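You operate a simulated robot arm through the tools that you are given. There is no shell and no other tool.

You run a simulated robot arm. Do the job below in one go: nothing can be reset, and whatever is moved stays where it is left.

Task
Put things in order on the window end of the marble counter. At the end: the purple bag clip stands on top of the rimmed teal cup; the round green brush stands where the silver bowl stood; the silver bowl stands where the grey olives can stood; the grey olives can stands where the purple bag clip stood; whatever was shut is shut again. Leave all else as you found it, and nothing knocked over.

Only the result counts: the job must be done as asked and must still hold three seconds after the hand-in. Knocking over, shifting, dropping, spilling or breaking anything else fails it.

Robot
A 7-joint arm with a two-finger parallel gripper, fixed in place. Base frame: the origin is at the foot of the arm, x ahead of it, y to its left, z up; the work surface is at about z = 0. Units: cm, degrees, N and s.
With the tool pointing down near the work surface it reaches from about 24 to 62 cm from the base axis. Its first joint turns from -66.0 to 66.0 degrees. Payload 2.6 kg.
Tool frame: the origin (TCP) lies between the finger pads and is the grasp point; the fingertips stand 3 cm ahead of it; z points along the fingers, y is the line along which they close. Largest opening 9.4 cm; finger width 2.8, thickness 1; the body of the gripper, 5 by 9.6 cm, starts 5.5 cm behind the TCP.
Orientation is that of the tool frame in the base frame, as [roll, pitch, yaw] about the fixed x, y, z axes, in that order (R = Rz(yaw) Ry(pitch) Rx(roll)). With the fingers straight down and closing along the base's y, the tool's x points along the base's -x, its y along +y and its z along -z.

Tools
- The arm moves only by the tool move_arm. Its arguments are lists of equal length, an entry for each row: "dp": the shift along the base's x, y, z in units of 500 mm (1.0 is 500 mm), a list of three; "rot": the turn, a rotation vector about the base's x, y, z in units of 45 degrees (1.0 is 45 degrees), a list of three. In form: {"dp": [[tx, ty, tz], ...], "rot": [[wx, wy, wz], ...]}. A call has 1 to 20 rows; each row is the pose to reach, as a shift and turn from the pose commanded when the call began. "claw" is the opening, from 0 (shut) to 1 (fully open), set as the call begins (left out, the last holds). A call with a number of a shift or a turn outside -1 to 1 is refused whole. Each row takes 0.2 s and may step no farther than 5 cm and 8.6 degrees from the row before; otherwise, or with a gripper value out of range, the whole call is refused. Where a pose cannot be reached the arm comes as near as it can. A force on the tool above 40 N (or 10 N above the force at the start of the call, whichever is more), or a blocked arm, ends the call early, and 0.2 s more pass. Each finger travels about 7.2 cm/s and halts on what it meets, pressing with about 32 N; the grip force reading is that of the motor and also rises with nothing between the fingers. The clock runs only during rows and for 0.2 s after the last one: add rows that repeat a pose to give the fingers time. It gives the time, the measured TCP pose, the force on the tool (base axes), the opening and the grip force at its end, in the units of the frame above (readings bear some noise), with the torque about the TCP (base axes, N m) and any sound that the robot's microphone picked up.
- Cameras (640 x 400 px; columns grow to the right, rows downward): "scene" is fixed at [1.35, 44.46, 54.92]; the picture's right is [-0.75, -0.66, 0.00], its down [-0.46, 0.52, -0.72] and it looks along [0.48, -0.54, -0.69] (base axes); focal length 250 px, centre (320, 200). "wrist" rides on the gripper at [7.6, 1.4, -10.2] in the tool frame; the picture's right is [-0.18, 0.98, 0.00], its down [-0.75, -0.14, -0.64] and it looks along [-0.63, -0.12, 0.77] (tool axes); focal length 243 px, centre (320, 200). There is no depth. A picture from a camera that has moved, and an enlarged one, comes with that camera's place and axes in the base frame and with its lens. The place of the scene camera against the robot may be out by one fixed shift of up to 2.5 cm in any direction.
- camera(camera): a new picture of that camera. It takes no simulated time.
- zoom(camera, box): a new picture of the part [left, top, right, bottom] of that camera's present view, enlarged. It takes no simulated time.
- close_job(): hands the job in; it is judged then, once.

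Nothing tells you positions but the pictures and the camera data. Unless the task says otherwise, let go and move clear before handing in.

The tools are called after ">>>" as a command line: name --argument value ..., lists and objects as JSON in quotes. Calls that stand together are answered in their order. move_arm: Moves the arm, as the interface text tells. Its arguments: {"type":"object","properties":{"dp":{"type":"array"},"rot":{"type":"array"},"claw":{"type":"number"}},"required":["dp","rot"]} The other tools are called the same way: camera (camera) takes a picture; zoom (camera, box) takes an enlarged picture of a part of a camera's view; close_job () hands the job in.

At the start:

```text
time: 0.0
tcp_pos: [24.55, 26.52, 36.69]
tool_rot: [-180.0, 0.1, 180.0]
contact_force: [-0.6, -0.6, -0.1]
wrist_torque: [0.02, 0.01, 0.01]
gripper_width: 9.39
gripper_force: 0.1
```

scene: 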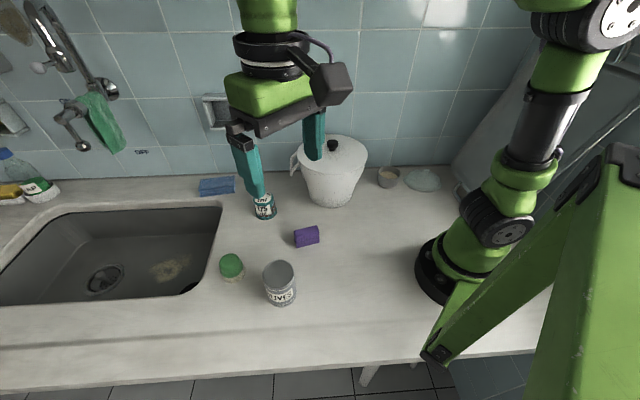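
wrist: 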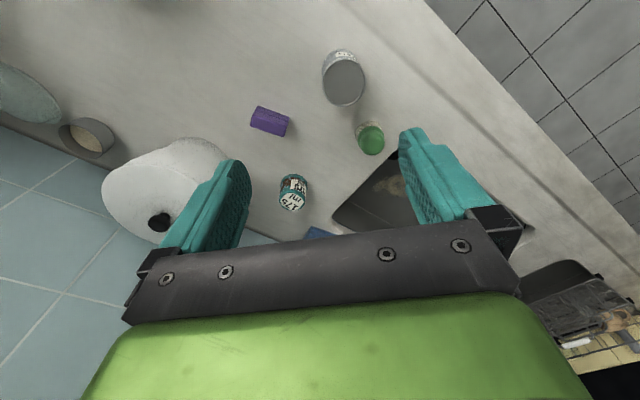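

I see a counter with a sink, a white pot with lid, a purple clip, a teal-labelled cup, a green brush, a grey olives can, and a small bowl by the wall. I'll take closer pictures before moving.

>>> zoom --camera "scene" --box '[180, 120, 460, 320]'

>>> zoom --camera "wrist" --box '[0, 30, 420, 260]'

>>> zoom --camera "scene" --box '[0, 80, 240, 300]'

```text
2.00 times, centred on (320, 220) of scene
camera zoom: at [1.35, 44.46, 54.92], right [-0.75, -0.66, 0.0], down [-0.46, 0.52, -0.72], along [0.48, -0.54, -0.69], focal length 500 px, centre (320, 160)
```

zoom: 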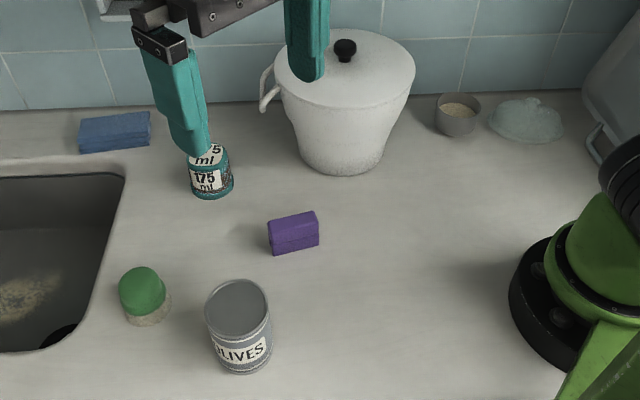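

```text
1.52 times, centred on (210, 145) of wrist
camera zoom: at [17.03, 27.93, 47.22], right [0.18, 0.98, 0.0], down [0.75, -0.14, 0.64], along [0.63, -0.12, -0.77], focal length 370 px, centre (488, 284)
```

zoom: 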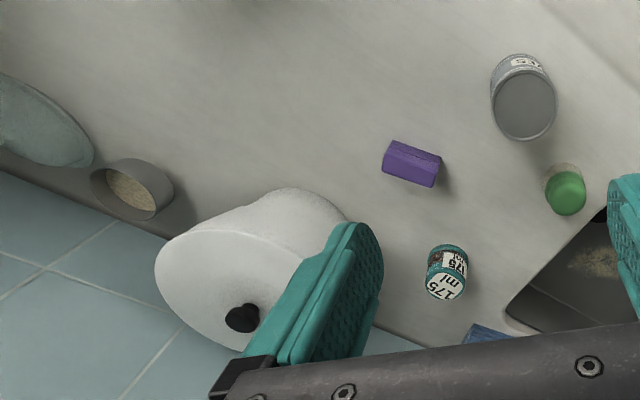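

```text
1.82 times, centred on (120, 190) of scene
camera zoom: at [1.35, 44.46, 54.92], right [-0.75, -0.66, 0.0], down [-0.46, 0.52, -0.72], along [0.48, -0.54, -0.69], focal length 454 px, centre (684, 218)
```

zoom: 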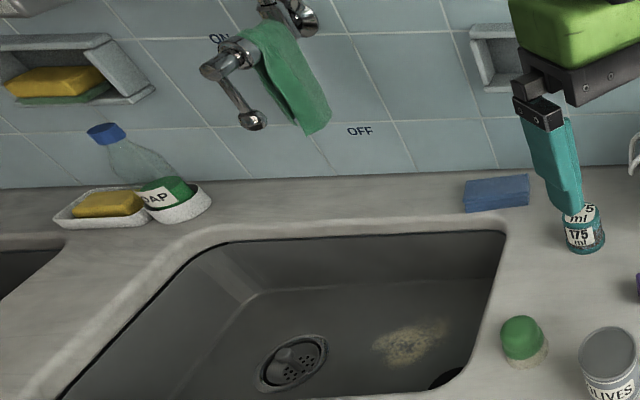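

I can see the clip, teal cup, brush and can, but the silver bowl isn't certain: it may be the small grey bowl by the wall, or inside the lidded pot. I'll zoom on the candidates.

>>> zoom --camera "scene" --box '[360, 130, 480, 205]'

>>> zoom --camera "scene" --box '[240, 170, 340, 250]'

>>> zoom --camera "scene" --box '[200, 230, 320, 320]'

>>> zoom --camera "scene" --box '[440, 0, 640, 200]'

>>> zoom --camera "scene" --box '[260, 110, 400, 220]'

>>> zoom --camera "wrist" --box '[0, 50, 240, 250]'

```text
5.33 times, centred on (420, 168) of scene
camera zoom: at [1.35, 44.46, 54.92], right [-0.75, -0.66, 0.0], down [-0.46, 0.52, -0.72], along [0.48, -0.54, -0.69], focal length 1333 px, centre (-213, 373)
```

zoom: 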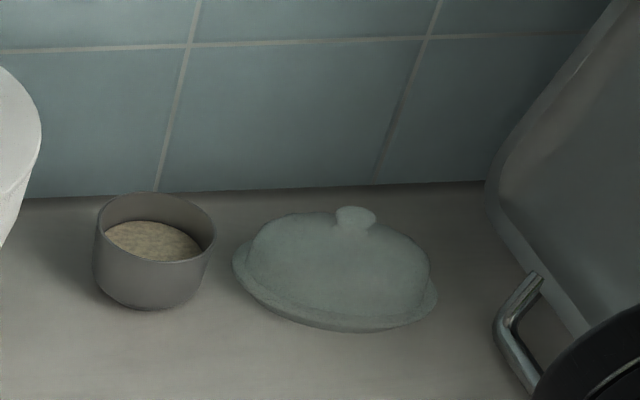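

```text
5.00 times, centred on (290, 210) of scene
camera zoom: at [1.35, 44.46, 54.92], right [-0.75, -0.66, 0.0], down [-0.46, 0.52, -0.72], along [0.48, -0.54, -0.69], focal length 1250 px, centre (470, 150)
```

zoom: 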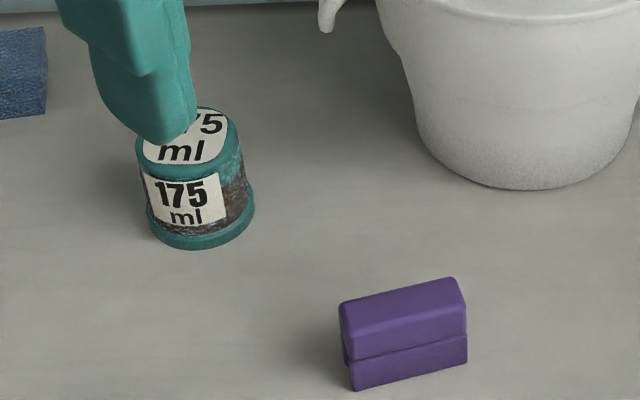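

```text
4.44 times, centred on (260, 275) of scene
camera zoom: at [1.35, 44.46, 54.92], right [-0.75, -0.66, 0.0], down [-0.46, 0.52, -0.72], along [0.48, -0.54, -0.69], focal length 1111 px, centre (587, -133)
```

zoom: 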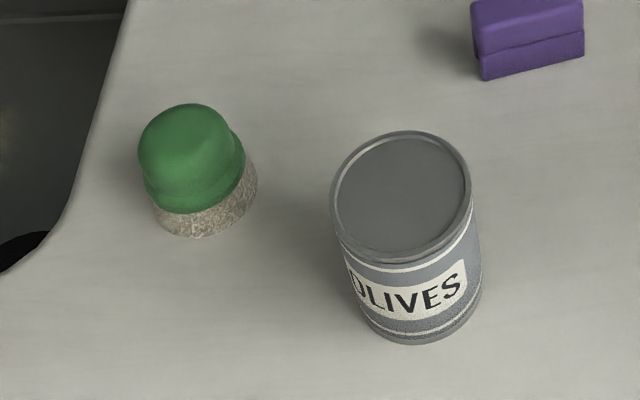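

```text
2.00 times, centred on (540, 100) of scene
camera zoom: at [1.35, 44.46, 54.92], right [-0.75, -0.66, 0.0], down [-0.46, 0.52, -0.72], along [0.48, -0.54, -0.69], focal length 500 px, centre (-120, 400)
```

zoom: 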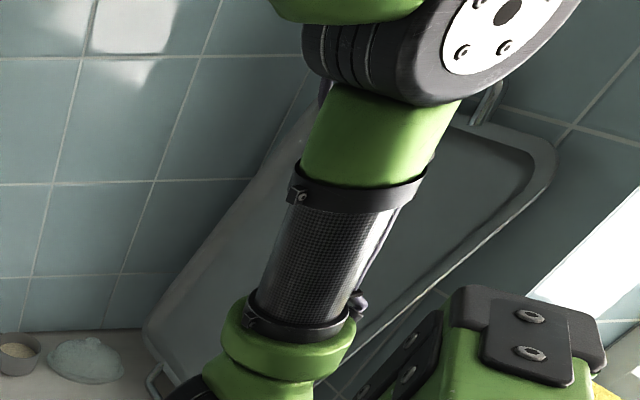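

```text
3.64 times, centred on (330, 165) of scene
camera zoom: at [1.35, 44.46, 54.92], right [-0.75, -0.66, 0.0], down [-0.46, 0.52, -0.72], along [0.48, -0.54, -0.69], focal length 909 px, centre (284, 327)
```

zoom: 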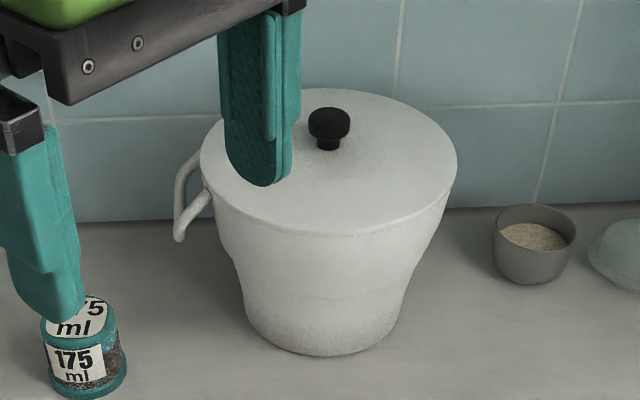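

```text
2.00 times, centred on (120, 150) of wrist
camera zoom: at [17.03, 27.93, 47.22], right [0.18, 0.98, 0.0], down [0.75, -0.14, 0.64], along [0.63, -0.12, -0.77], focal length 485 px, centre (720, 300)
```

zoom: 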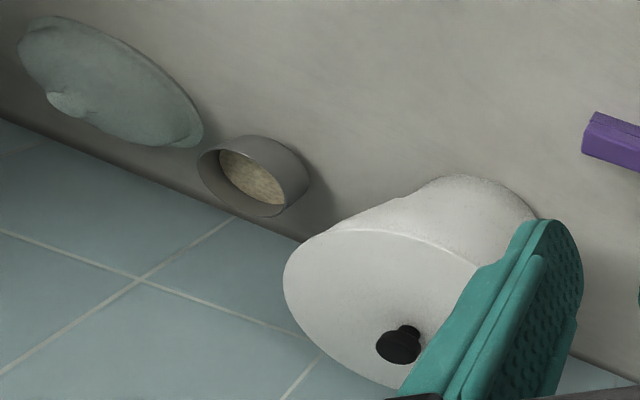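

The silver bowl isn't unambiguously visible; the small grey bowl holding grain and the lidded pot are both candidates. I'll first move the arm high over the centre, turning the wrist camera to look toward the small bowl and the pot.

>>> move_arm --dp '[[0.019, -0.069, -0.012], [0.037, -0.138, -0.025], [0.056, -0.206, -0.037], [0.075, -0.275, -0.05], [0.093, -0.344, -0.06], [0.112, -0.412, -0.075], [0.13, -0.481, -0.087], [0.149, -0.55, -0.1]]' --rot '[[0, 0, -0.125], [0, 0, -0.25], [0, 0, -0.375], [0, 0, -0.5], [0, 0, -0.625], [0, 0, -0.75], [0, 0, -0.875], [0, 0, -1.0]]'

>>> camera --camera "wrist"

>>> camera --camera "scene"

```text
time: 1.8
tcp_pos: [32.01, -0.86, 31.78]
tool_rot: [-179.9, 0.1, 135.0]
contact_force: [0.3, 1.1, -0.5]
wrist_torque: [0.01, -0.01, -0.02]
gripper_width: 9.39
gripper_force: 0.1
```

```text
taken
camera wrist: at [27.7, 5.47, 42.2], right [0.83, 0.56, 0.0], down [0.43, -0.63, 0.64], along [0.36, -0.53, -0.77], focal length 243 px, centre (320, 200)
```

wrist: 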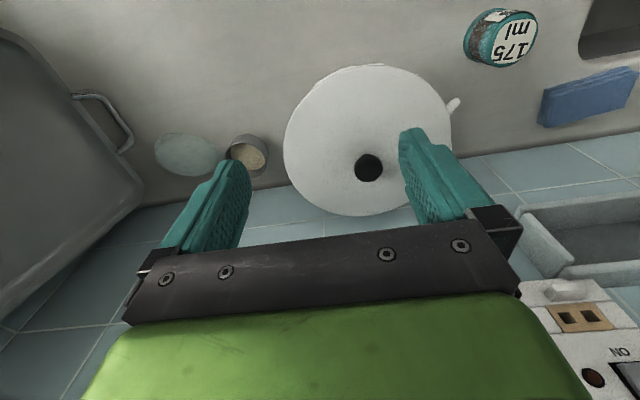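

```text
taken
```

scene: 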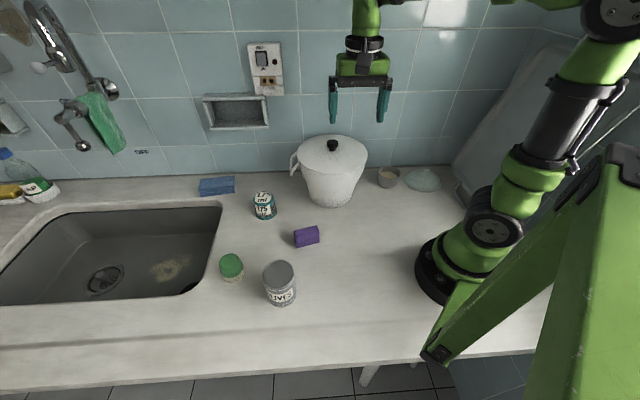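

The pot's knob triangulates to roughly (41, -4, 18). I'll move closer above it with the fingers parallel to the wall to refine it before lifting the lid to look inside.

>>> move_arm --dp '[[0.045, -0.016, -0.034], [0.09, -0.032, -0.068], [0.135, -0.048, -0.102], [0.18, -0.064, -0.136]]' --rot '[[0, 0, 0], [0, 0, 0], [0, 0, 0], [0, 0, 0]]'

>>> camera --camera "wrist"

>>> zoom --camera "scene" --box '[260, 50, 440, 220]'

```text
time: 2.8
tcp_pos: [41.0, -4.19, 24.76]
tool_rot: [-180.0, 0.0, 135.0]
contact_force: [-0.3, -0.4, -0.3]
wrist_torque: [0.01, 0.06, -0.01]
gripper_width: 9.39
gripper_force: 0.1
```

```text
taken
camera wrist: at [36.75, 2.2, 35.34], right [0.83, 0.56, 0.0], down [0.43, -0.63, 0.64], along [0.36, -0.53, -0.77], focal length 243 px, centre (320, 200)
```

wrist: 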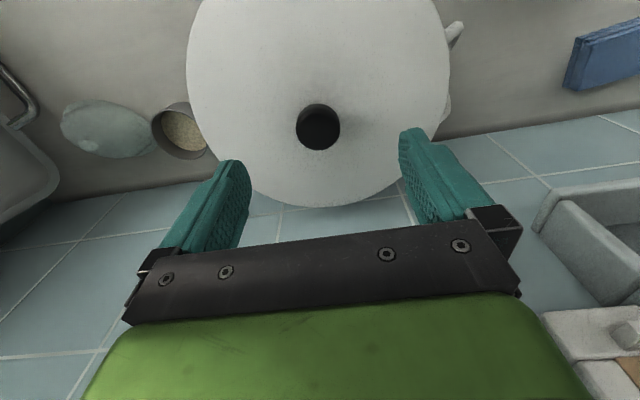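

```text
2.35 times, centred on (350, 135) of scene
camera zoom: at [1.35, 44.46, 54.92], right [-0.75, -0.66, 0.0], down [-0.46, 0.52, -0.72], along [0.48, -0.54, -0.69], focal length 588 px, centre (249, 353)
```

zoom: 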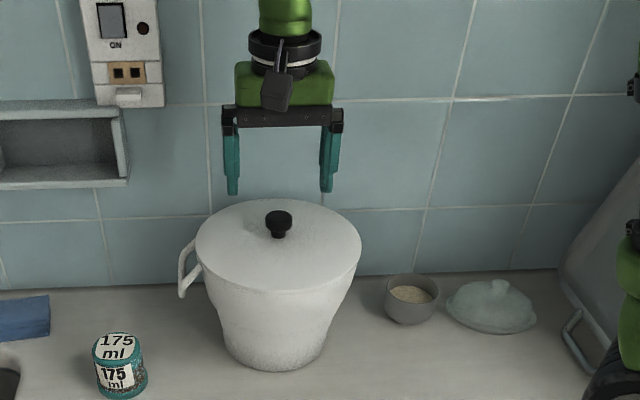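

The knob sits right on the tool axis at about (41.0, -4.2), top near z = 18.3. I'll descend around it and close on it.

>>> move_arm --dp '[[0, 0, -0.04], [0, 0, -0.08], [0, 0, -0.106]]' --rot '[[0, 0, 0], [0, 0, 0], [0, 0, 0]]'

>>> zoom --camera "scene" --box '[270, 80, 390, 180]'

>>> camera --camera "wrist"

```text
time: 3.6
tcp_pos: [40.93, -4.25, 19.63]
tool_rot: [-180.0, 0.1, 135.0]
contact_force: [0.4, 0.0, -0.3]
wrist_torque: [0.0, -0.02, 0.0]
gripper_width: 9.4
gripper_force: 0.2
```

```text
4.00 times, centred on (330, 130) of scene
camera zoom: at [1.35, 44.46, 54.92], right [-0.75, -0.66, 0.0], down [-0.46, 0.52, -0.72], along [0.48, -0.54, -0.69], focal length 1000 px, centre (280, 480)
```

zoom: 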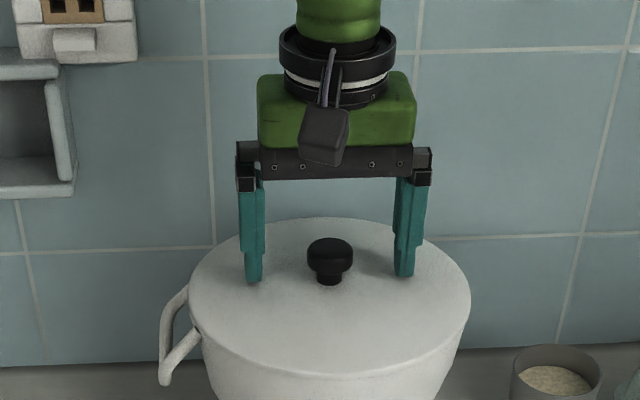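

```text
taken
camera wrist: at [36.72, 2.18, 30.06], right [0.83, 0.56, 0.0], down [0.43, -0.63, 0.64], along [0.36, -0.53, -0.77], focal length 243 px, centre (320, 200)
```

wrist: 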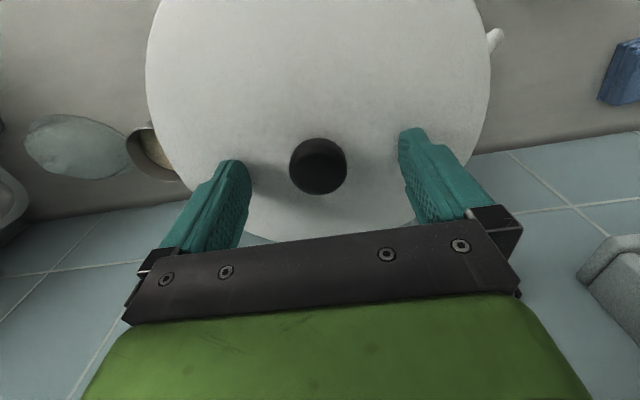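

The fingertips are just above the lid and centred around the knob. Closing now.

>>> move_arm --dp '[[0, 0, -0.003], [0, 0, -0.003], [0, 0, -0.003], [0, 0, -0.003], [0, 0, -0.003]]' --rot '[[0, 0, 0], [0, 0, 0], [0, 0, 0], [0, 0, 0], [0, 0, 0]]' --claw 0

>>> zoom --camera "scene" --box '[270, 80, 390, 180]'

```text
time: 4.8
tcp_pos: [41.15, -4.32, 19.41]
tool_rot: [180.0, 0.0, 134.9]
contact_force: [0.2, -0.3, -0.6]
wrist_torque: [0.03, 0.0, 0.0]
gripper_width: 3.04
gripper_force: 32.5
```

```text
4.00 times, centred on (330, 130) of scene
camera zoom: at [1.35, 44.46, 54.92], right [-0.75, -0.66, 0.0], down [-0.46, 0.52, -0.72], along [0.48, -0.54, -0.69], focal length 1000 px, centre (280, 480)
```

zoom: 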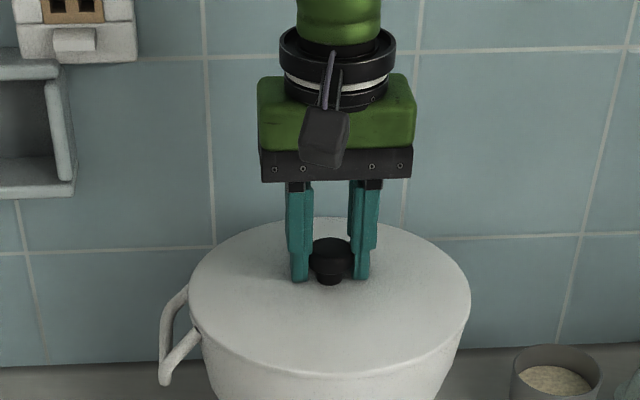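

The knob is held at 3.04 cm. I'll lift the lid slowly straight up.

>>> move_arm --dp '[[0, 0, 0.01], [0, 0, 0.03], [0, 0, 0.06], [0, 0, 0.1], [0, 0, 0.14]]' --rot '[[0, 0, 0], [0, 0, 0], [0, 0, 0], [0, 0, 0], [0, 0, 0]]'

>>> camera --camera "scene"

>>> camera --camera "wrist"

```text
time: 6.0
tcp_pos: [41.0, -4.26, 26.75]
tool_rot: [-179.9, 0.0, 134.9]
contact_force: [-0.3, -1.0, -0.3]
wrist_torque: [0.0, -0.03, 0.0]
gripper_width: 3.04
gripper_force: 31.5
```

```text
taken
```

scene: 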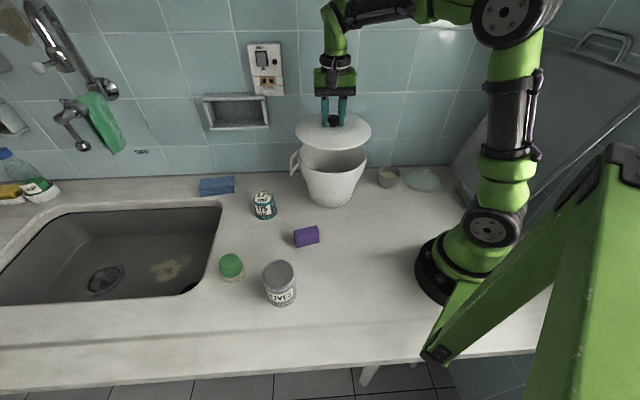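

```text
taken
camera wrist: at [36.76, 2.19, 37.13], right [0.82, 0.57, 0.0], down [0.43, -0.63, 0.64], along [0.36, -0.53, -0.77], focal length 243 px, centre (320, 200)
```

wrist: 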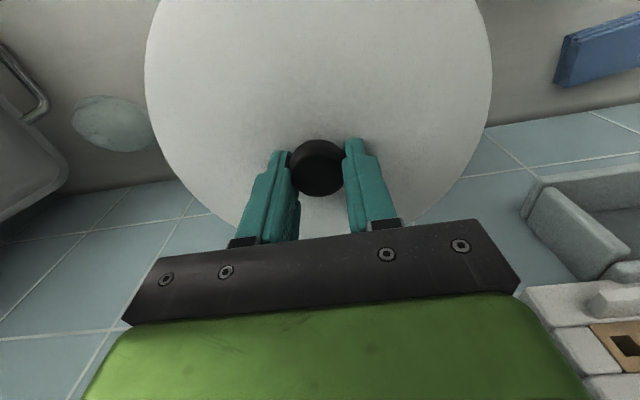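

The lid is off in one piece. I'll carry it at height to the clear area near (19, 16.5), between the arm's foot, the clip and the can, and look into the pot on the way.

>>> move_arm --dp '[[-0.055, 0.052, 0], [-0.11, 0.104, 0], [-0.165, 0.156, 0], [-0.22, 0.208, 0], [-0.275, 0.26, 0], [-0.33, 0.312, 0], [-0.385, 0.364, 0], [-0.44, 0.416, 0]]' --rot '[[0, 0, 0], [0, 0, 0], [0, 0, 0], [0, 0, 0], [0, 0, 0], [0, 0, 0], [0, 0, 0], [0, 0, 0]]'

>>> camera --camera "scene"

>>> zoom --camera "scene" --box '[270, 120, 390, 220]'

>>> camera --camera "wrist"

```text
time: 7.8
tcp_pos: [18.94, 16.29, 26.63]
tool_rot: [179.9, 0.0, 135.0]
contact_force: [0.2, 0.5, 0.3]
wrist_torque: [0.0, 0.03, 0.02]
gripper_width: 3.05
gripper_force: 31.9
```

```text
taken
```

scene: 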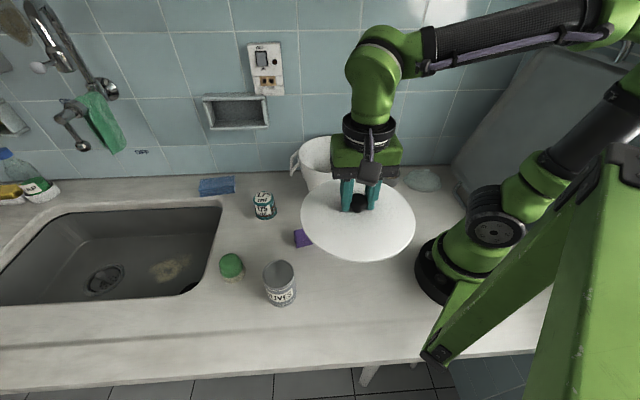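

```text
4.00 times, centred on (330, 170) of scene
camera zoom: at [1.36, 44.46, 54.92], right [-0.75, -0.66, 0.0], down [-0.46, 0.52, -0.72], along [0.48, -0.54, -0.69], focal length 1000 px, centre (280, 320)
```

zoom: 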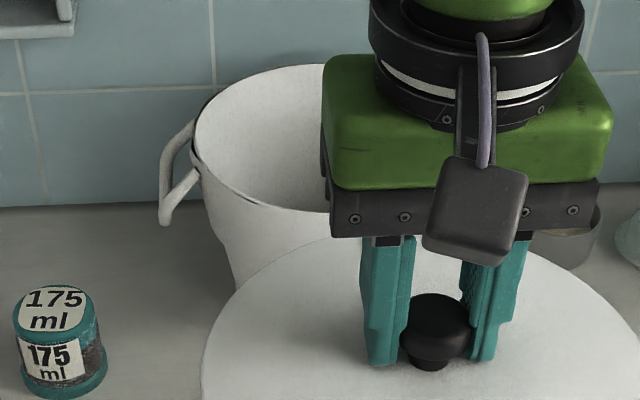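

```text
taken
camera wrist: at [14.59, 22.82, 37.02], right [0.83, 0.56, 0.0], down [0.43, -0.63, 0.64], along [0.36, -0.53, -0.77], focal length 243 px, centre (320, 200)
```

wrist: 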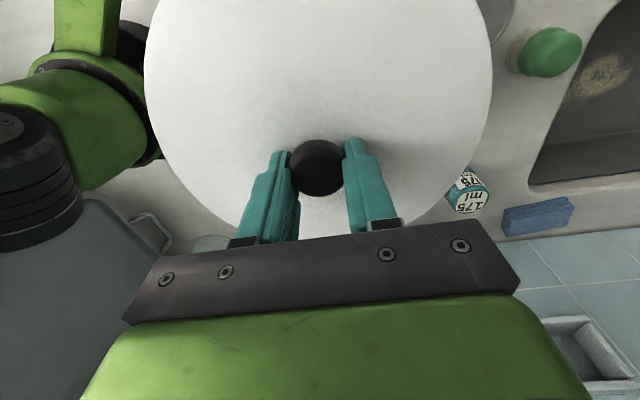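

The lid is over the target area. I'll lower it partway and check clearance from the clip and can.

>>> move_arm --dp '[[0, 0, -0.08], [0, 0, -0.16], [0, 0, -0.24], [0, 0, -0.32], [0, 0, -0.36]]' --rot '[[0, 0, 0], [0, 0, 0], [0, 0, 0], [0, 0, 0], [0, 0, 0]]'

>>> camera --camera "scene"

>>> camera --camera "wrist"

>>> zoom --camera "scene" --box '[200, 150, 440, 320]'

```text
time: 9.0
tcp_pos: [19.01, 16.7, 8.58]
tool_rot: [179.9, 0.0, 134.9]
contact_force: [0.3, 0.2, -0.2]
wrist_torque: [-0.01, -0.01, 0.0]
gripper_width: 3.04
gripper_force: 31.8
```

```text
taken
```

scene: 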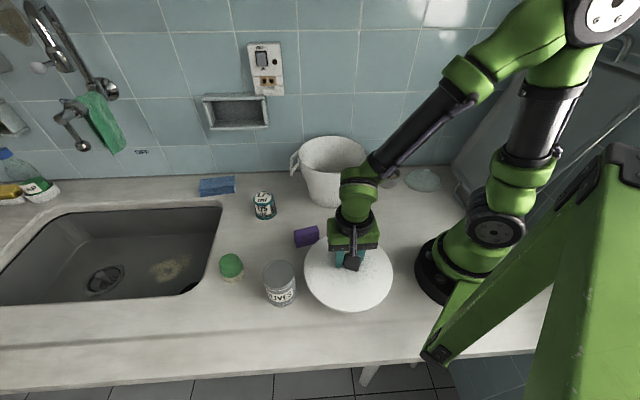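

```text
taken
camera wrist: at [14.67, 23.01, 19.05], right [0.82, 0.57, 0.0], down [0.43, -0.63, 0.64], along [0.36, -0.53, -0.77], focal length 243 px, centre (320, 200)
```

wrist: 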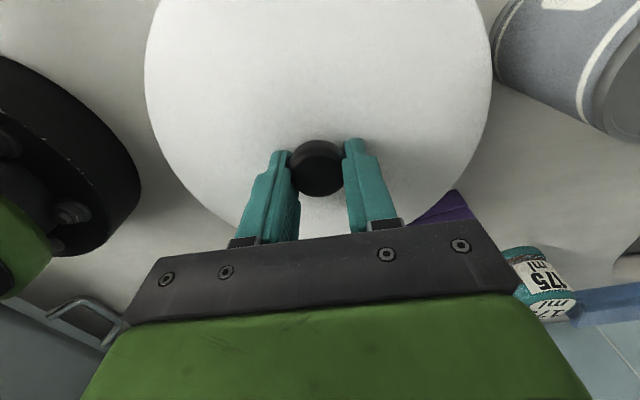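

```text
2.35 times, centred on (320, 235) of scene
camera zoom: at [1.35, 44.46, 54.92], right [-0.75, -0.66, 0.0], down [-0.46, 0.52, -0.72], along [0.48, -0.54, -0.69], focal length 588 px, centre (320, 118)
```

zoom: 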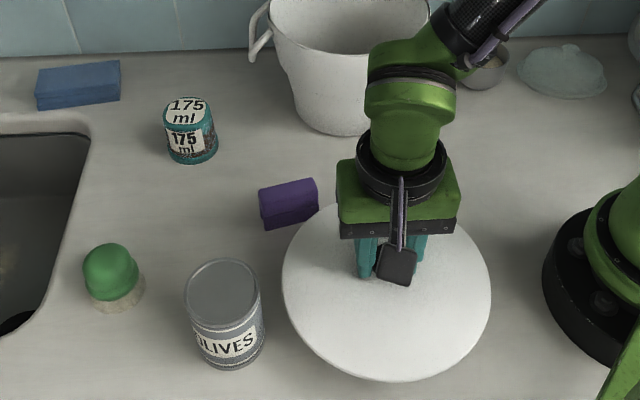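

The lid clears the clip and the can. I'll lower further in small steps until it touches.

>>> move_arm --dp '[[0, 0, -0.02], [0, 0, -0.04], [0, 0, -0.056]]' --rot '[[0, 0, 0], [0, 0, 0], [0, 0, 0]]'

>>> zoom --camera "scene" --box '[250, 190, 440, 320]'

```text
time: 9.8
tcp_pos: [19.0, 16.55, 5.74]
tool_rot: [-180.0, 0.1, 135.0]
contact_force: [-0.5, 0.4, -0.1]
wrist_torque: [-0.02, 0.0, 0.02]
gripper_width: 3.06
gripper_force: 32.1
```

```text
3.08 times, centred on (345, 255) of scene
camera zoom: at [1.35, 44.46, 54.92], right [-0.75, -0.66, 0.0], down [-0.46, 0.52, -0.72], along [0.48, -0.54, -0.69], focal length 769 px, centre (243, 31)
```

zoom: 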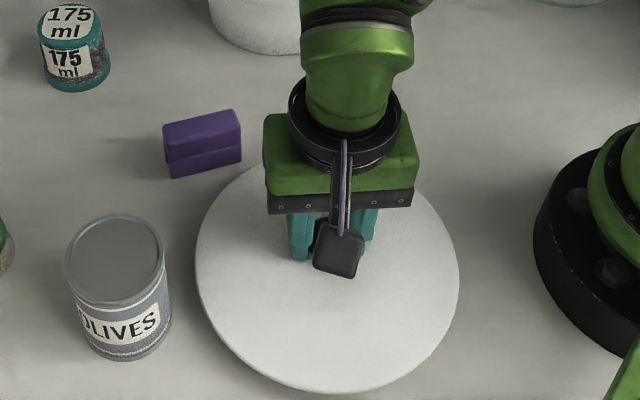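

>>> move_arm --dp '[[0, 0, -0.006], [0, 0, -0.012], [0, 0, -0.016]]' --rot '[[0, 0, 0], [0, 0, 0], [0, 0, 0]]'

>>> zoom --camera "scene" --box '[250, 190, 440, 320]'

```text
time: 10.6
tcp_pos: [19.07, 16.6, 4.94]
tool_rot: [180.0, -0.1, 135.0]
contact_force: [-0.2, 0.1, -0.7]
wrist_torque: [0.01, 0.0, -0.02]
gripper_width: 3.04
gripper_force: 32.2
```

```text
3.08 times, centred on (345, 255) of scene
camera zoom: at [1.35, 44.46, 54.92], right [-0.75, -0.66, 0.0], down [-0.46, 0.52, -0.72], along [0.48, -0.54, -0.69], focal length 769 px, centre (243, 31)
```

zoom: 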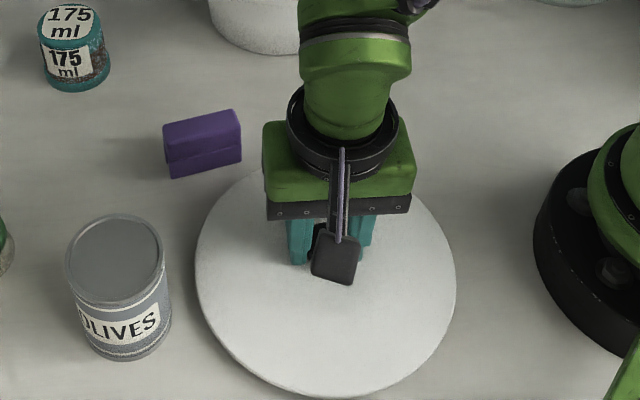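

>>> move_arm --dp '[[0, 0, -0.005], [0, 0, -0.01], [0, 0, -0.014]]' --rot '[[0, 0, 0], [0, 0, 0], [0, 0, 0]]'

>>> camera --camera "wrist"

```text
time: 11.4
tcp_pos: [19.15, 16.55, 4.26]
tool_rot: [179.9, 0.0, 135.1]
contact_force: [-4.4, -3.7, 29.7]
wrist_torque: [-0.1, 0.22, 0.09]
gripper_width: 3.06
gripper_force: 31.7
```

```text
taken
camera wrist: at [14.75, 23.05, 14.73], right [0.83, 0.56, 0.0], down [0.43, -0.63, 0.64], along [0.36, -0.53, -0.77], focal length 243 px, centre (320, 200)
```

wrist: 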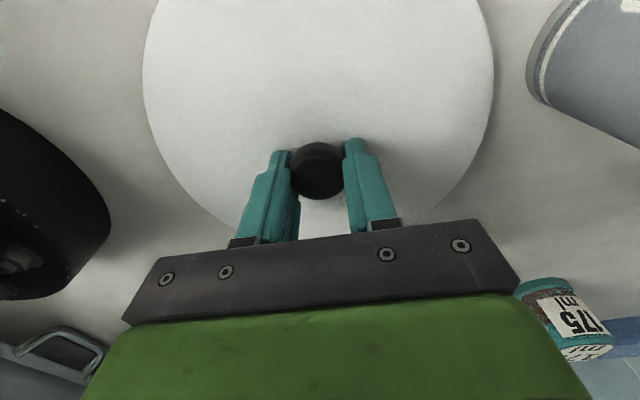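

The lid touched the counter (about 30 N at TCP z ≈ 4.3). I'll relieve the press, release it, and rise.

>>> move_arm --dp '[[0, 0, 0.003], [0, 0, 0.003]]' --rot '[[0, 0, 0], [0, 0, 0]]'

>>> move_arm --dp '[[0, 0, 0], [0, 0, 0], [0, 0, 0], [0, 0, 0.04], [0, 0, 0.1], [0, 0, 0.18], [0, 0, 0.27], [0, 0, 0.36], [0, 0, 0.44]]' --rot '[[0, 0, 0], [0, 0, 0], [0, 0, 0], [0, 0, 0], [0, 0, 0], [0, 0, 0], [0, 0, 0], [0, 0, 0], [0, 0, 0]]' --claw 1

>>> camera --camera "wrist"

>>> camera --camera "scene"

```text
time: 12.0
tcp_pos: [18.97, 16.49, 4.32]
tool_rot: [-179.9, 0.0, 134.9]
contact_force: [-0.2, 0.1, -1.2]
wrist_torque: [0.02, -0.02, -0.01]
gripper_width: 3.04
gripper_force: 32.1
```

```text
time: 14.0
tcp_pos: [19.22, 16.62, 26.36]
tool_rot: [-179.9, 0.0, 135.0]
contact_force: [0.3, 0.2, -0.1]
wrist_torque: [0.0, 0.0, -0.01]
gripper_width: 9.42
gripper_force: 0.0
```

```text
taken
camera wrist: at [14.82, 23.1, 36.79], right [0.82, 0.57, 0.0], down [0.43, -0.63, 0.64], along [0.36, -0.53, -0.77], focal length 243 px, centre (320, 200)
```

wrist: 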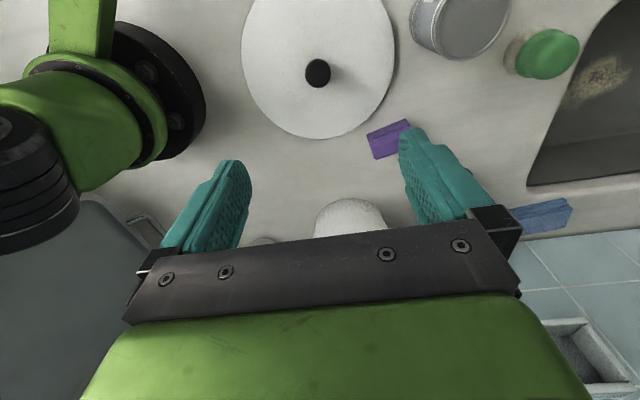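

```text
taken
```

scene: 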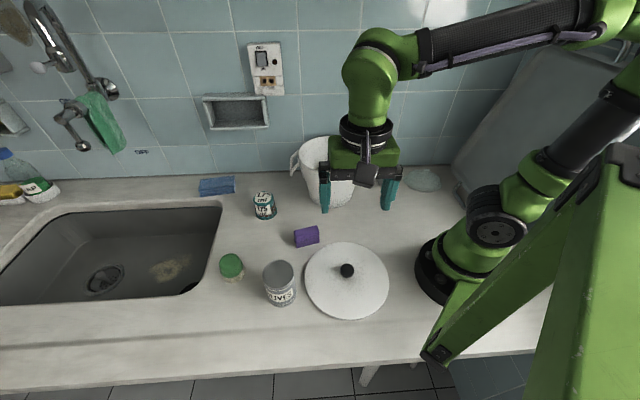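

The lid lies flat and stable at about (19, 16.6). Now I'll move above the open pot and look down into it.

>>> move_arm --dp '[[0.055, -0.052, 0.014], [0.11, -0.104, 0.028], [0.165, -0.156, 0.042], [0.22, -0.208, 0.056], [0.275, -0.26, 0.07], [0.33, -0.312, 0.084], [0.385, -0.364, 0.098], [0.44, -0.416, 0.11]]' --rot '[[0, 0, 0], [0, 0, 0], [0, 0, 0], [0, 0, 0], [0, 0, 0], [0, 0, 0], [0, 0, 0], [0, 0, 0]]'

>>> camera --camera "wrist"

>>> zoom --camera "scene" --box '[270, 110, 460, 230]'

```text
time: 15.8
tcp_pos: [40.99, -4.17, 31.79]
tool_rot: [179.9, 0.0, 134.9]
contact_force: [0.2, 0.2, 0.0]
wrist_torque: [0.03, -0.01, 0.04]
gripper_width: 9.41
gripper_force: 0.2
```

```text
taken
camera wrist: at [36.7, 2.13, 42.22], right [0.83, 0.56, 0.0], down [0.43, -0.63, 0.64], along [0.36, -0.53, -0.77], focal length 243 px, centre (320, 200)
```

wrist: 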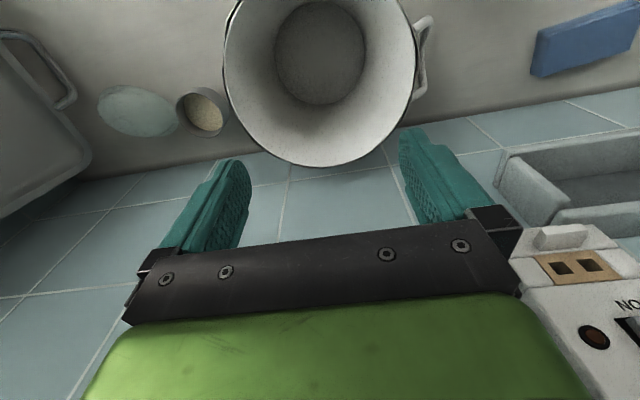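

```text
3.33 times, centred on (365, 170) of scene
camera zoom: at [1.35, 44.46, 54.92], right [-0.75, -0.66, 0.0], down [-0.46, 0.52, -0.72], along [0.48, -0.54, -0.69], focal length 833 px, centre (170, 300)
```

zoom: 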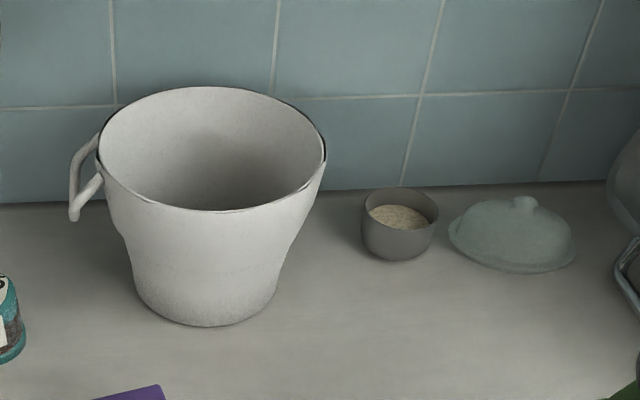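

>>> zoom --camera "wrist" --box '[210, 0, 430, 170]'

>>> zoom --camera "wrist" --box '[70, 60, 250, 170]'

```text
2.35 times, centred on (320, 85) of wrist
camera zoom: at [36.7, 2.13, 42.22], right [0.83, 0.56, 0.0], down [0.43, -0.63, 0.64], along [0.36, -0.53, -0.77], focal length 571 px, centre (320, 471)
```

zoom: 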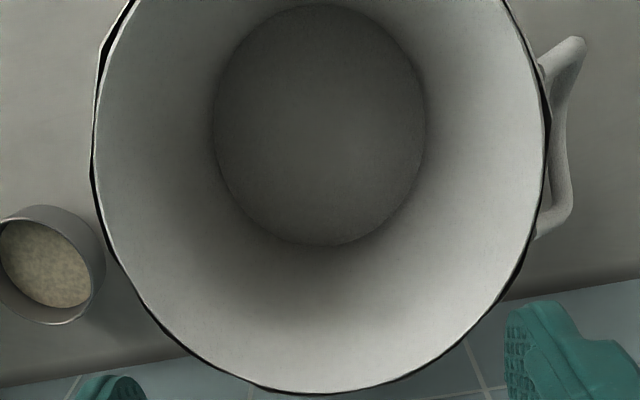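

```text
3.56 times, centred on (160, 115) of wrist
camera zoom: at [36.7, 2.13, 42.22], right [0.83, 0.56, 0.0], down [0.43, -0.63, 0.64], along [0.36, -0.53, -0.77], focal length 863 px, centre (889, 502)
```

zoom: 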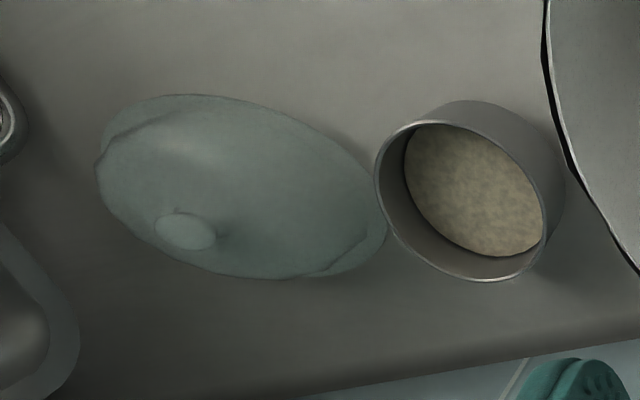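

The pot is empty, so the silver bowl is the metal-rimmed grain bowl by the wall at about (29, -20). I'll put the lid back on the pot first, retracing the exact offsets.

>>> move_arm --dp '[[-0.055, 0.052, -0.014], [-0.11, 0.104, -0.028], [-0.165, 0.156, -0.042], [-0.22, 0.208, -0.056], [-0.275, 0.26, -0.07], [-0.33, 0.312, -0.084], [-0.385, 0.364, -0.098], [-0.44, 0.416, -0.11], [-0.44, 0.416, -0.19], [-0.44, 0.416, -0.27], [-0.44, 0.416, -0.35], [-0.44, 0.416, -0.42]]' --rot '[[0, 0, 0], [0, 0, 0], [0, 0, 0], [0, 0, 0], [0, 0, 0], [0, 0, 0], [0, 0, 0], [0, 0, 0], [0, 0, 0], [0, 0, 0], [0, 0, 0], [0, 0, 0]]'

>>> camera --camera "wrist"

```text
time: 18.4
tcp_pos: [19.12, 16.52, 10.81]
tool_rot: [179.9, 0.1, 135.0]
contact_force: [-0.4, 0.5, 0.6]
wrist_torque: [0.02, -0.02, -0.02]
gripper_width: 9.4
gripper_force: 0.0
```

```text
taken
camera wrist: at [14.76, 22.91, 21.25], right [0.83, 0.56, 0.0], down [0.43, -0.63, 0.64], along [0.36, -0.53, -0.77], focal length 243 px, centre (320, 200)
```

wrist: 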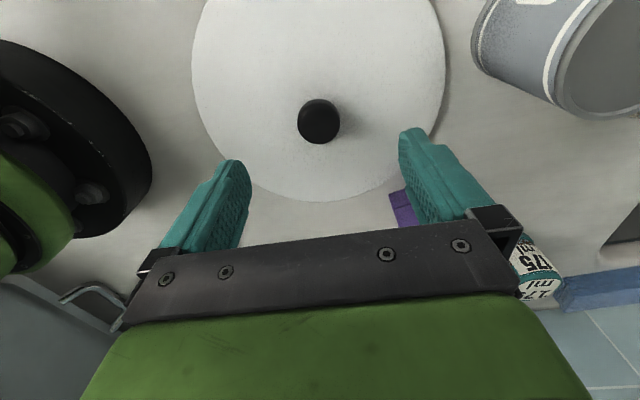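

>>> move_arm --dp '[[0, 0, -0.06], [0, 0, -0.11], [0, 0, -0.129]]' --rot '[[0, 0, 0], [0, 0, 0], [0, 0, 0]]'

>>> move_arm --dp '[[0, 0, 0], [0, 0, 0], [0, 0, 0], [0, 0, 0]]' --rot '[[0, 0, 0], [0, 0, 0], [0, 0, 0], [0, 0, 0]]' --claw 0

>>> move_arm --dp '[[0, 0, 0.02], [0, 0, 0.06], [0, 0, 0.14], [0, 0, 0.22], [0, 0, 0.3], [0, 0, 0.38], [0, 0, 0.44]]' --rot '[[0, 0, 0], [0, 0, 0], [0, 0, 0], [0, 0, 0], [0, 0, 0], [0, 0, 0], [0, 0, 0]]'

>>> camera --camera "scene"

>>> camera --camera "wrist"

```text
time: 19.2
tcp_pos: [18.97, 16.5, 4.35]
tool_rot: [180.0, 0.1, 135.0]
contact_force: [0.3, -0.4, -0.1]
wrist_torque: [0.0, 0.02, -0.03]
gripper_width: 9.39
gripper_force: 0.1
```

```text
time: 20.2
tcp_pos: [19.04, 16.52, 4.3]
tool_rot: [179.9, 0.0, 135.1]
contact_force: [-0.7, -1.4, -0.7]
wrist_torque: [-0.02, -0.01, 0.02]
gripper_width: 3.06
gripper_force: 32.5
```

```text
time: 21.8
tcp_pos: [19.03, 16.55, 26.57]
tool_rot: [-180.0, 0.0, 135.1]
contact_force: [0.4, 0.9, -0.3]
wrist_torque: [-0.01, 0.0, 0.0]
gripper_width: 3.03
gripper_force: 32.2
```

```text
taken
```

scene: 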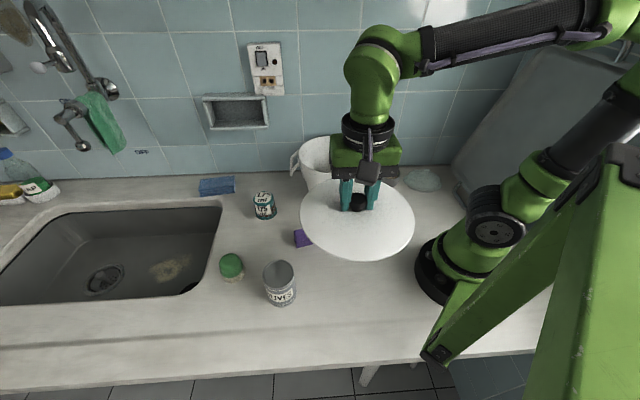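

```text
taken
camera wrist: at [14.69, 22.9, 37.04], right [0.83, 0.56, 0.0], down [0.43, -0.63, 0.64], along [0.36, -0.53, -0.77], focal length 243 px, centre (320, 200)
```

wrist: 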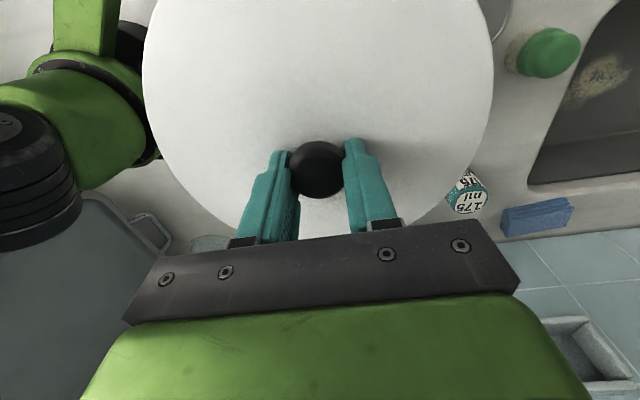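

Lid regripped. Carrying it back to the pot and lowering slowly.

>>> move_arm --dp '[[0.055, -0.052, 0], [0.11, -0.104, 0], [0.165, -0.156, 0], [0.22, -0.208, 0], [0.275, -0.26, 0], [0.33, -0.312, 0], [0.385, -0.364, 0], [0.44, -0.416, 0], [0.44, -0.416, -0.04], [0.44, -0.416, -0.08], [0.44, -0.416, -0.11]]' --rot '[[0, 0, 0], [0, 0, 0], [0, 0, 0], [0, 0, 0], [0, 0, 0], [0, 0, 0], [0, 0, 0], [0, 0, 0], [0, 0, 0], [0, 0, 0], [0, 0, 0]]'

>>> zoom --camera "scene" --box '[270, 80, 390, 220]'

>>> camera --camera "wrist"

```text
time: 24.2
tcp_pos: [40.94, -4.16, 20.79]
tool_rot: [179.9, 0.0, 135.0]
contact_force: [0.9, 0.6, -1.1]
wrist_torque: [-0.01, -0.07, -0.01]
gripper_width: 3.05
gripper_force: 32.4
```

```text
2.86 times, centred on (330, 150) of scene
camera zoom: at [1.35, 44.46, 54.92], right [-0.75, -0.66, 0.0], down [-0.46, 0.52, -0.72], along [0.48, -0.54, -0.69], focal length 714 px, centre (291, 343)
```

zoom: 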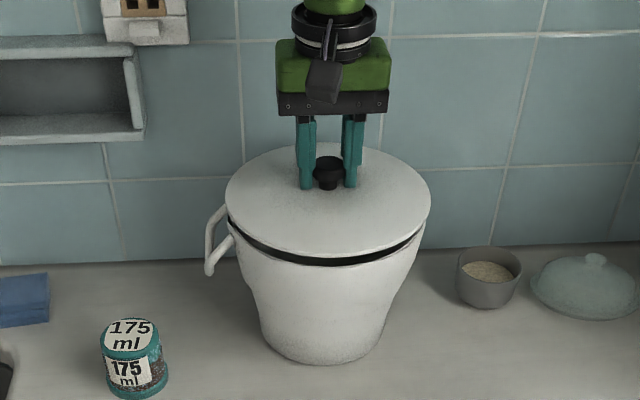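

```text
taken
camera wrist: at [36.59, 2.23, 31.31], right [0.82, 0.57, 0.0], down [0.43, -0.63, 0.64], along [0.36, -0.53, -0.77], focal length 243 px, centre (320, 200)
```

wrist: 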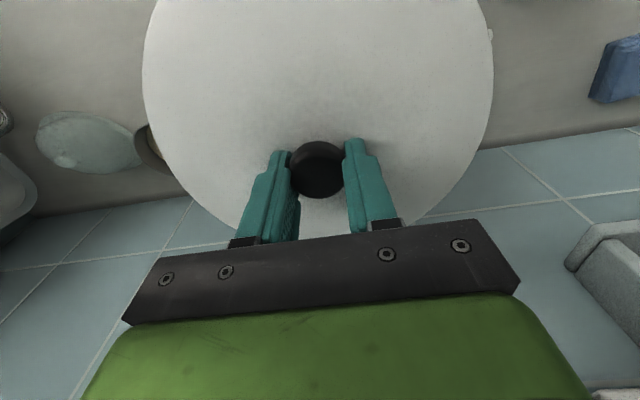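

>>> move_arm --dp '[[0, 0, -0.006], [0, 0, -0.012], [0, 0, -0.018], [0, 0, -0.023]]' --rot '[[0, 0, 0], [0, 0, 0], [0, 0, 0], [0, 0, 0]]'

>>> zoom --camera "scene" --box '[270, 80, 390, 220]'

```text
time: 25.2
tcp_pos: [41.16, -4.39, 19.6]
tool_rot: [180.0, 0.0, 135.0]
contact_force: [0.1, -0.5, -0.7]
wrist_torque: [0.0, -0.04, -0.01]
gripper_width: 3.05
gripper_force: 32.2
```

```text
2.86 times, centred on (330, 150) of scene
camera zoom: at [1.35, 44.46, 54.92], right [-0.75, -0.66, 0.0], down [-0.46, 0.52, -0.72], along [0.48, -0.54, -0.69], focal length 714 px, centre (291, 343)
```

zoom: 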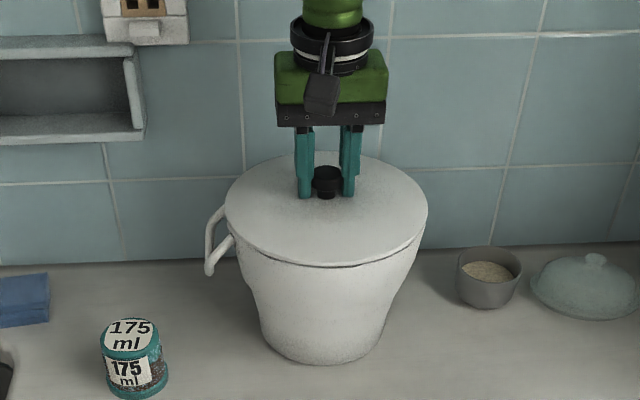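

>>> move_arm --dp '[[0, 0, -0.003], [0, 0, -0.005]]' --rot '[[0, 0, 0], [0, 0, 0]]'

>>> zoom --camera "scene" --box '[270, 80, 390, 220]'

```text
time: 25.8
tcp_pos: [41.02, -4.27, 19.46]
tool_rot: [180.0, 0.0, 135.0]
contact_force: [-0.2, -0.7, -1.5]
wrist_torque: [-0.01, 0.01, -0.05]
gripper_width: 3.07
gripper_force: 32.4
```

```text
2.86 times, centred on (330, 150) of scene
camera zoom: at [1.35, 44.46, 54.92], right [-0.75, -0.66, 0.0], down [-0.46, 0.52, -0.72], along [0.48, -0.54, -0.69], focal length 714 px, centre (291, 343)
```

zoom: 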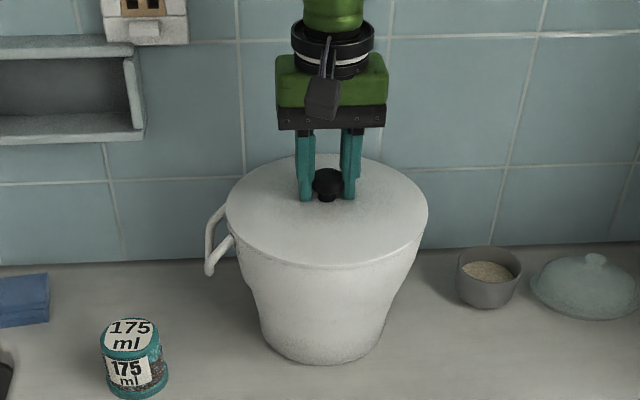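

>>> move_arm --dp '[[0, 0, -0.002], [0, 0, -0.003]]' --rot '[[0, 0, 0], [0, 0, 0]]'

```text
time: 26.4
tcp_pos: [41.08, -4.36, 19.3]
tool_rot: [-180.0, 0.0, 135.0]
contact_force: [-0.1, -0.7, 0.4]
wrist_torque: [0.07, -0.06, 0.01]
gripper_width: 3.08
gripper_force: 32.8
```

>>> move_arm --dp '[[0, 0, -0.002], [0, 0, -0.003]]' --rot '[[0, 0, 0], [0, 0, 0]]'

>>> zoom --camera "scene" --box '[280, 110, 380, 200]'

```text
time: 27.0
tcp_pos: [41.11, -4.26, 19.28]
tool_rot: [179.9, 0.0, 135.0]
contact_force: [-4.8, -1.3, 17.7]
wrist_torque: [0.39, 0.5, -0.02]
gripper_width: 3.05
gripper_force: 32.2
```

```text
4.44 times, centred on (330, 155) of scene
camera zoom: at [1.34, 44.46, 54.92], right [-0.75, -0.66, 0.0], down [-0.46, 0.52, -0.72], along [0.48, -0.54, -0.69], focal length 1111 px, centre (276, 400)
```

zoom: 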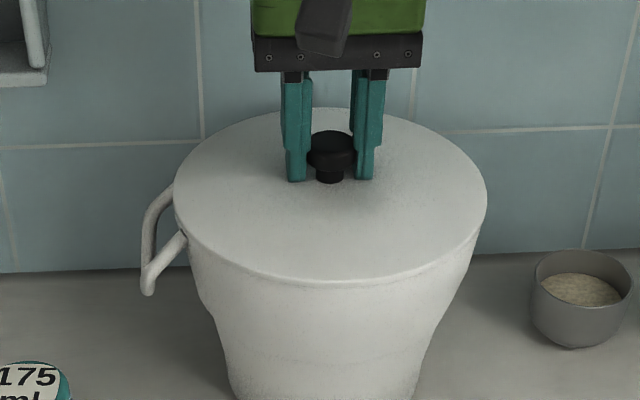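

The lid is seated flush on the pot (contact felt). I'll relieve, release and rise.

>>> move_arm --dp '[[0, 0, 0.003], [0, 0, 0.003]]' --rot '[[0, 0, 0], [0, 0, 0]]'

>>> move_arm --dp '[[0, 0, 0], [0, 0, 0], [0, 0, 0], [0, 0, 0.02], [0, 0, 0.06], [0, 0, 0.12], [0, 0, 0.2]]' --rot '[[0, 0, 0], [0, 0, 0], [0, 0, 0], [0, 0, 0], [0, 0, 0], [0, 0, 0], [0, 0, 0]]' --claw 1

>>> camera --camera "wrist"

>>> zoom --camera "scene" --box '[270, 80, 390, 220]'

```text
time: 27.6
tcp_pos: [41.1, -4.22, 19.32]
tool_rot: [-180.0, 0.0, 135.1]
contact_force: [1.3, -0.4, 3.2]
wrist_torque: [-0.18, -0.24, -0.01]
gripper_width: 3.05
gripper_force: 31.9
```

```text
time: 29.2
tcp_pos: [40.98, -4.25, 29.4]
tool_rot: [180.0, -0.1, 135.0]
contact_force: [0.7, -0.4, -0.2]
wrist_torque: [0.01, 0.03, 0.04]
gripper_width: 9.4
gripper_force: 0.0
```

```text
taken
camera wrist: at [36.72, 2.12, 39.83], right [0.83, 0.56, 0.0], down [0.43, -0.63, 0.64], along [0.36, -0.53, -0.77], focal length 243 px, centre (320, 200)
```

wrist: 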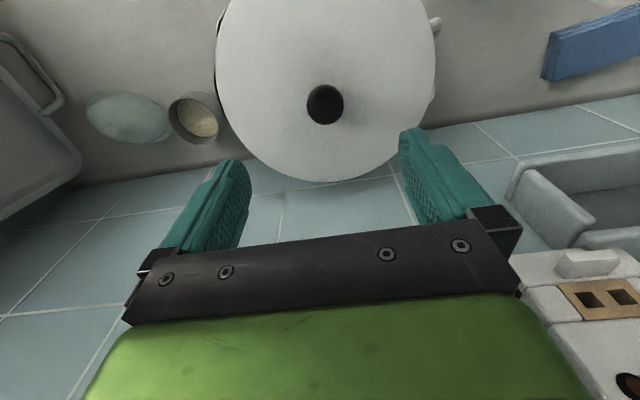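

```text
2.86 times, centred on (330, 150) of scene
camera zoom: at [1.35, 44.46, 54.92], right [-0.75, -0.66, 0.0], down [-0.46, 0.52, -0.72], along [0.48, -0.54, -0.69], focal length 714 px, centre (291, 343)
```

zoom: 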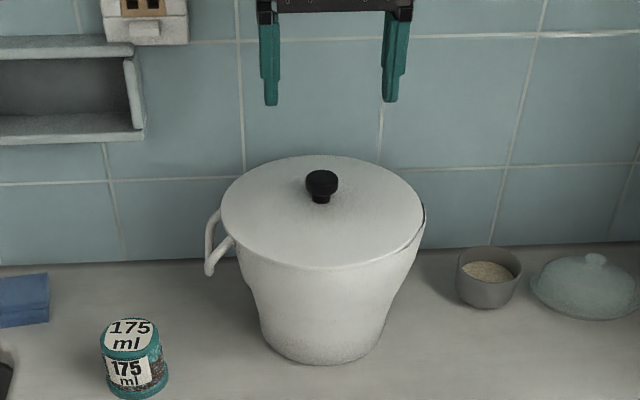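

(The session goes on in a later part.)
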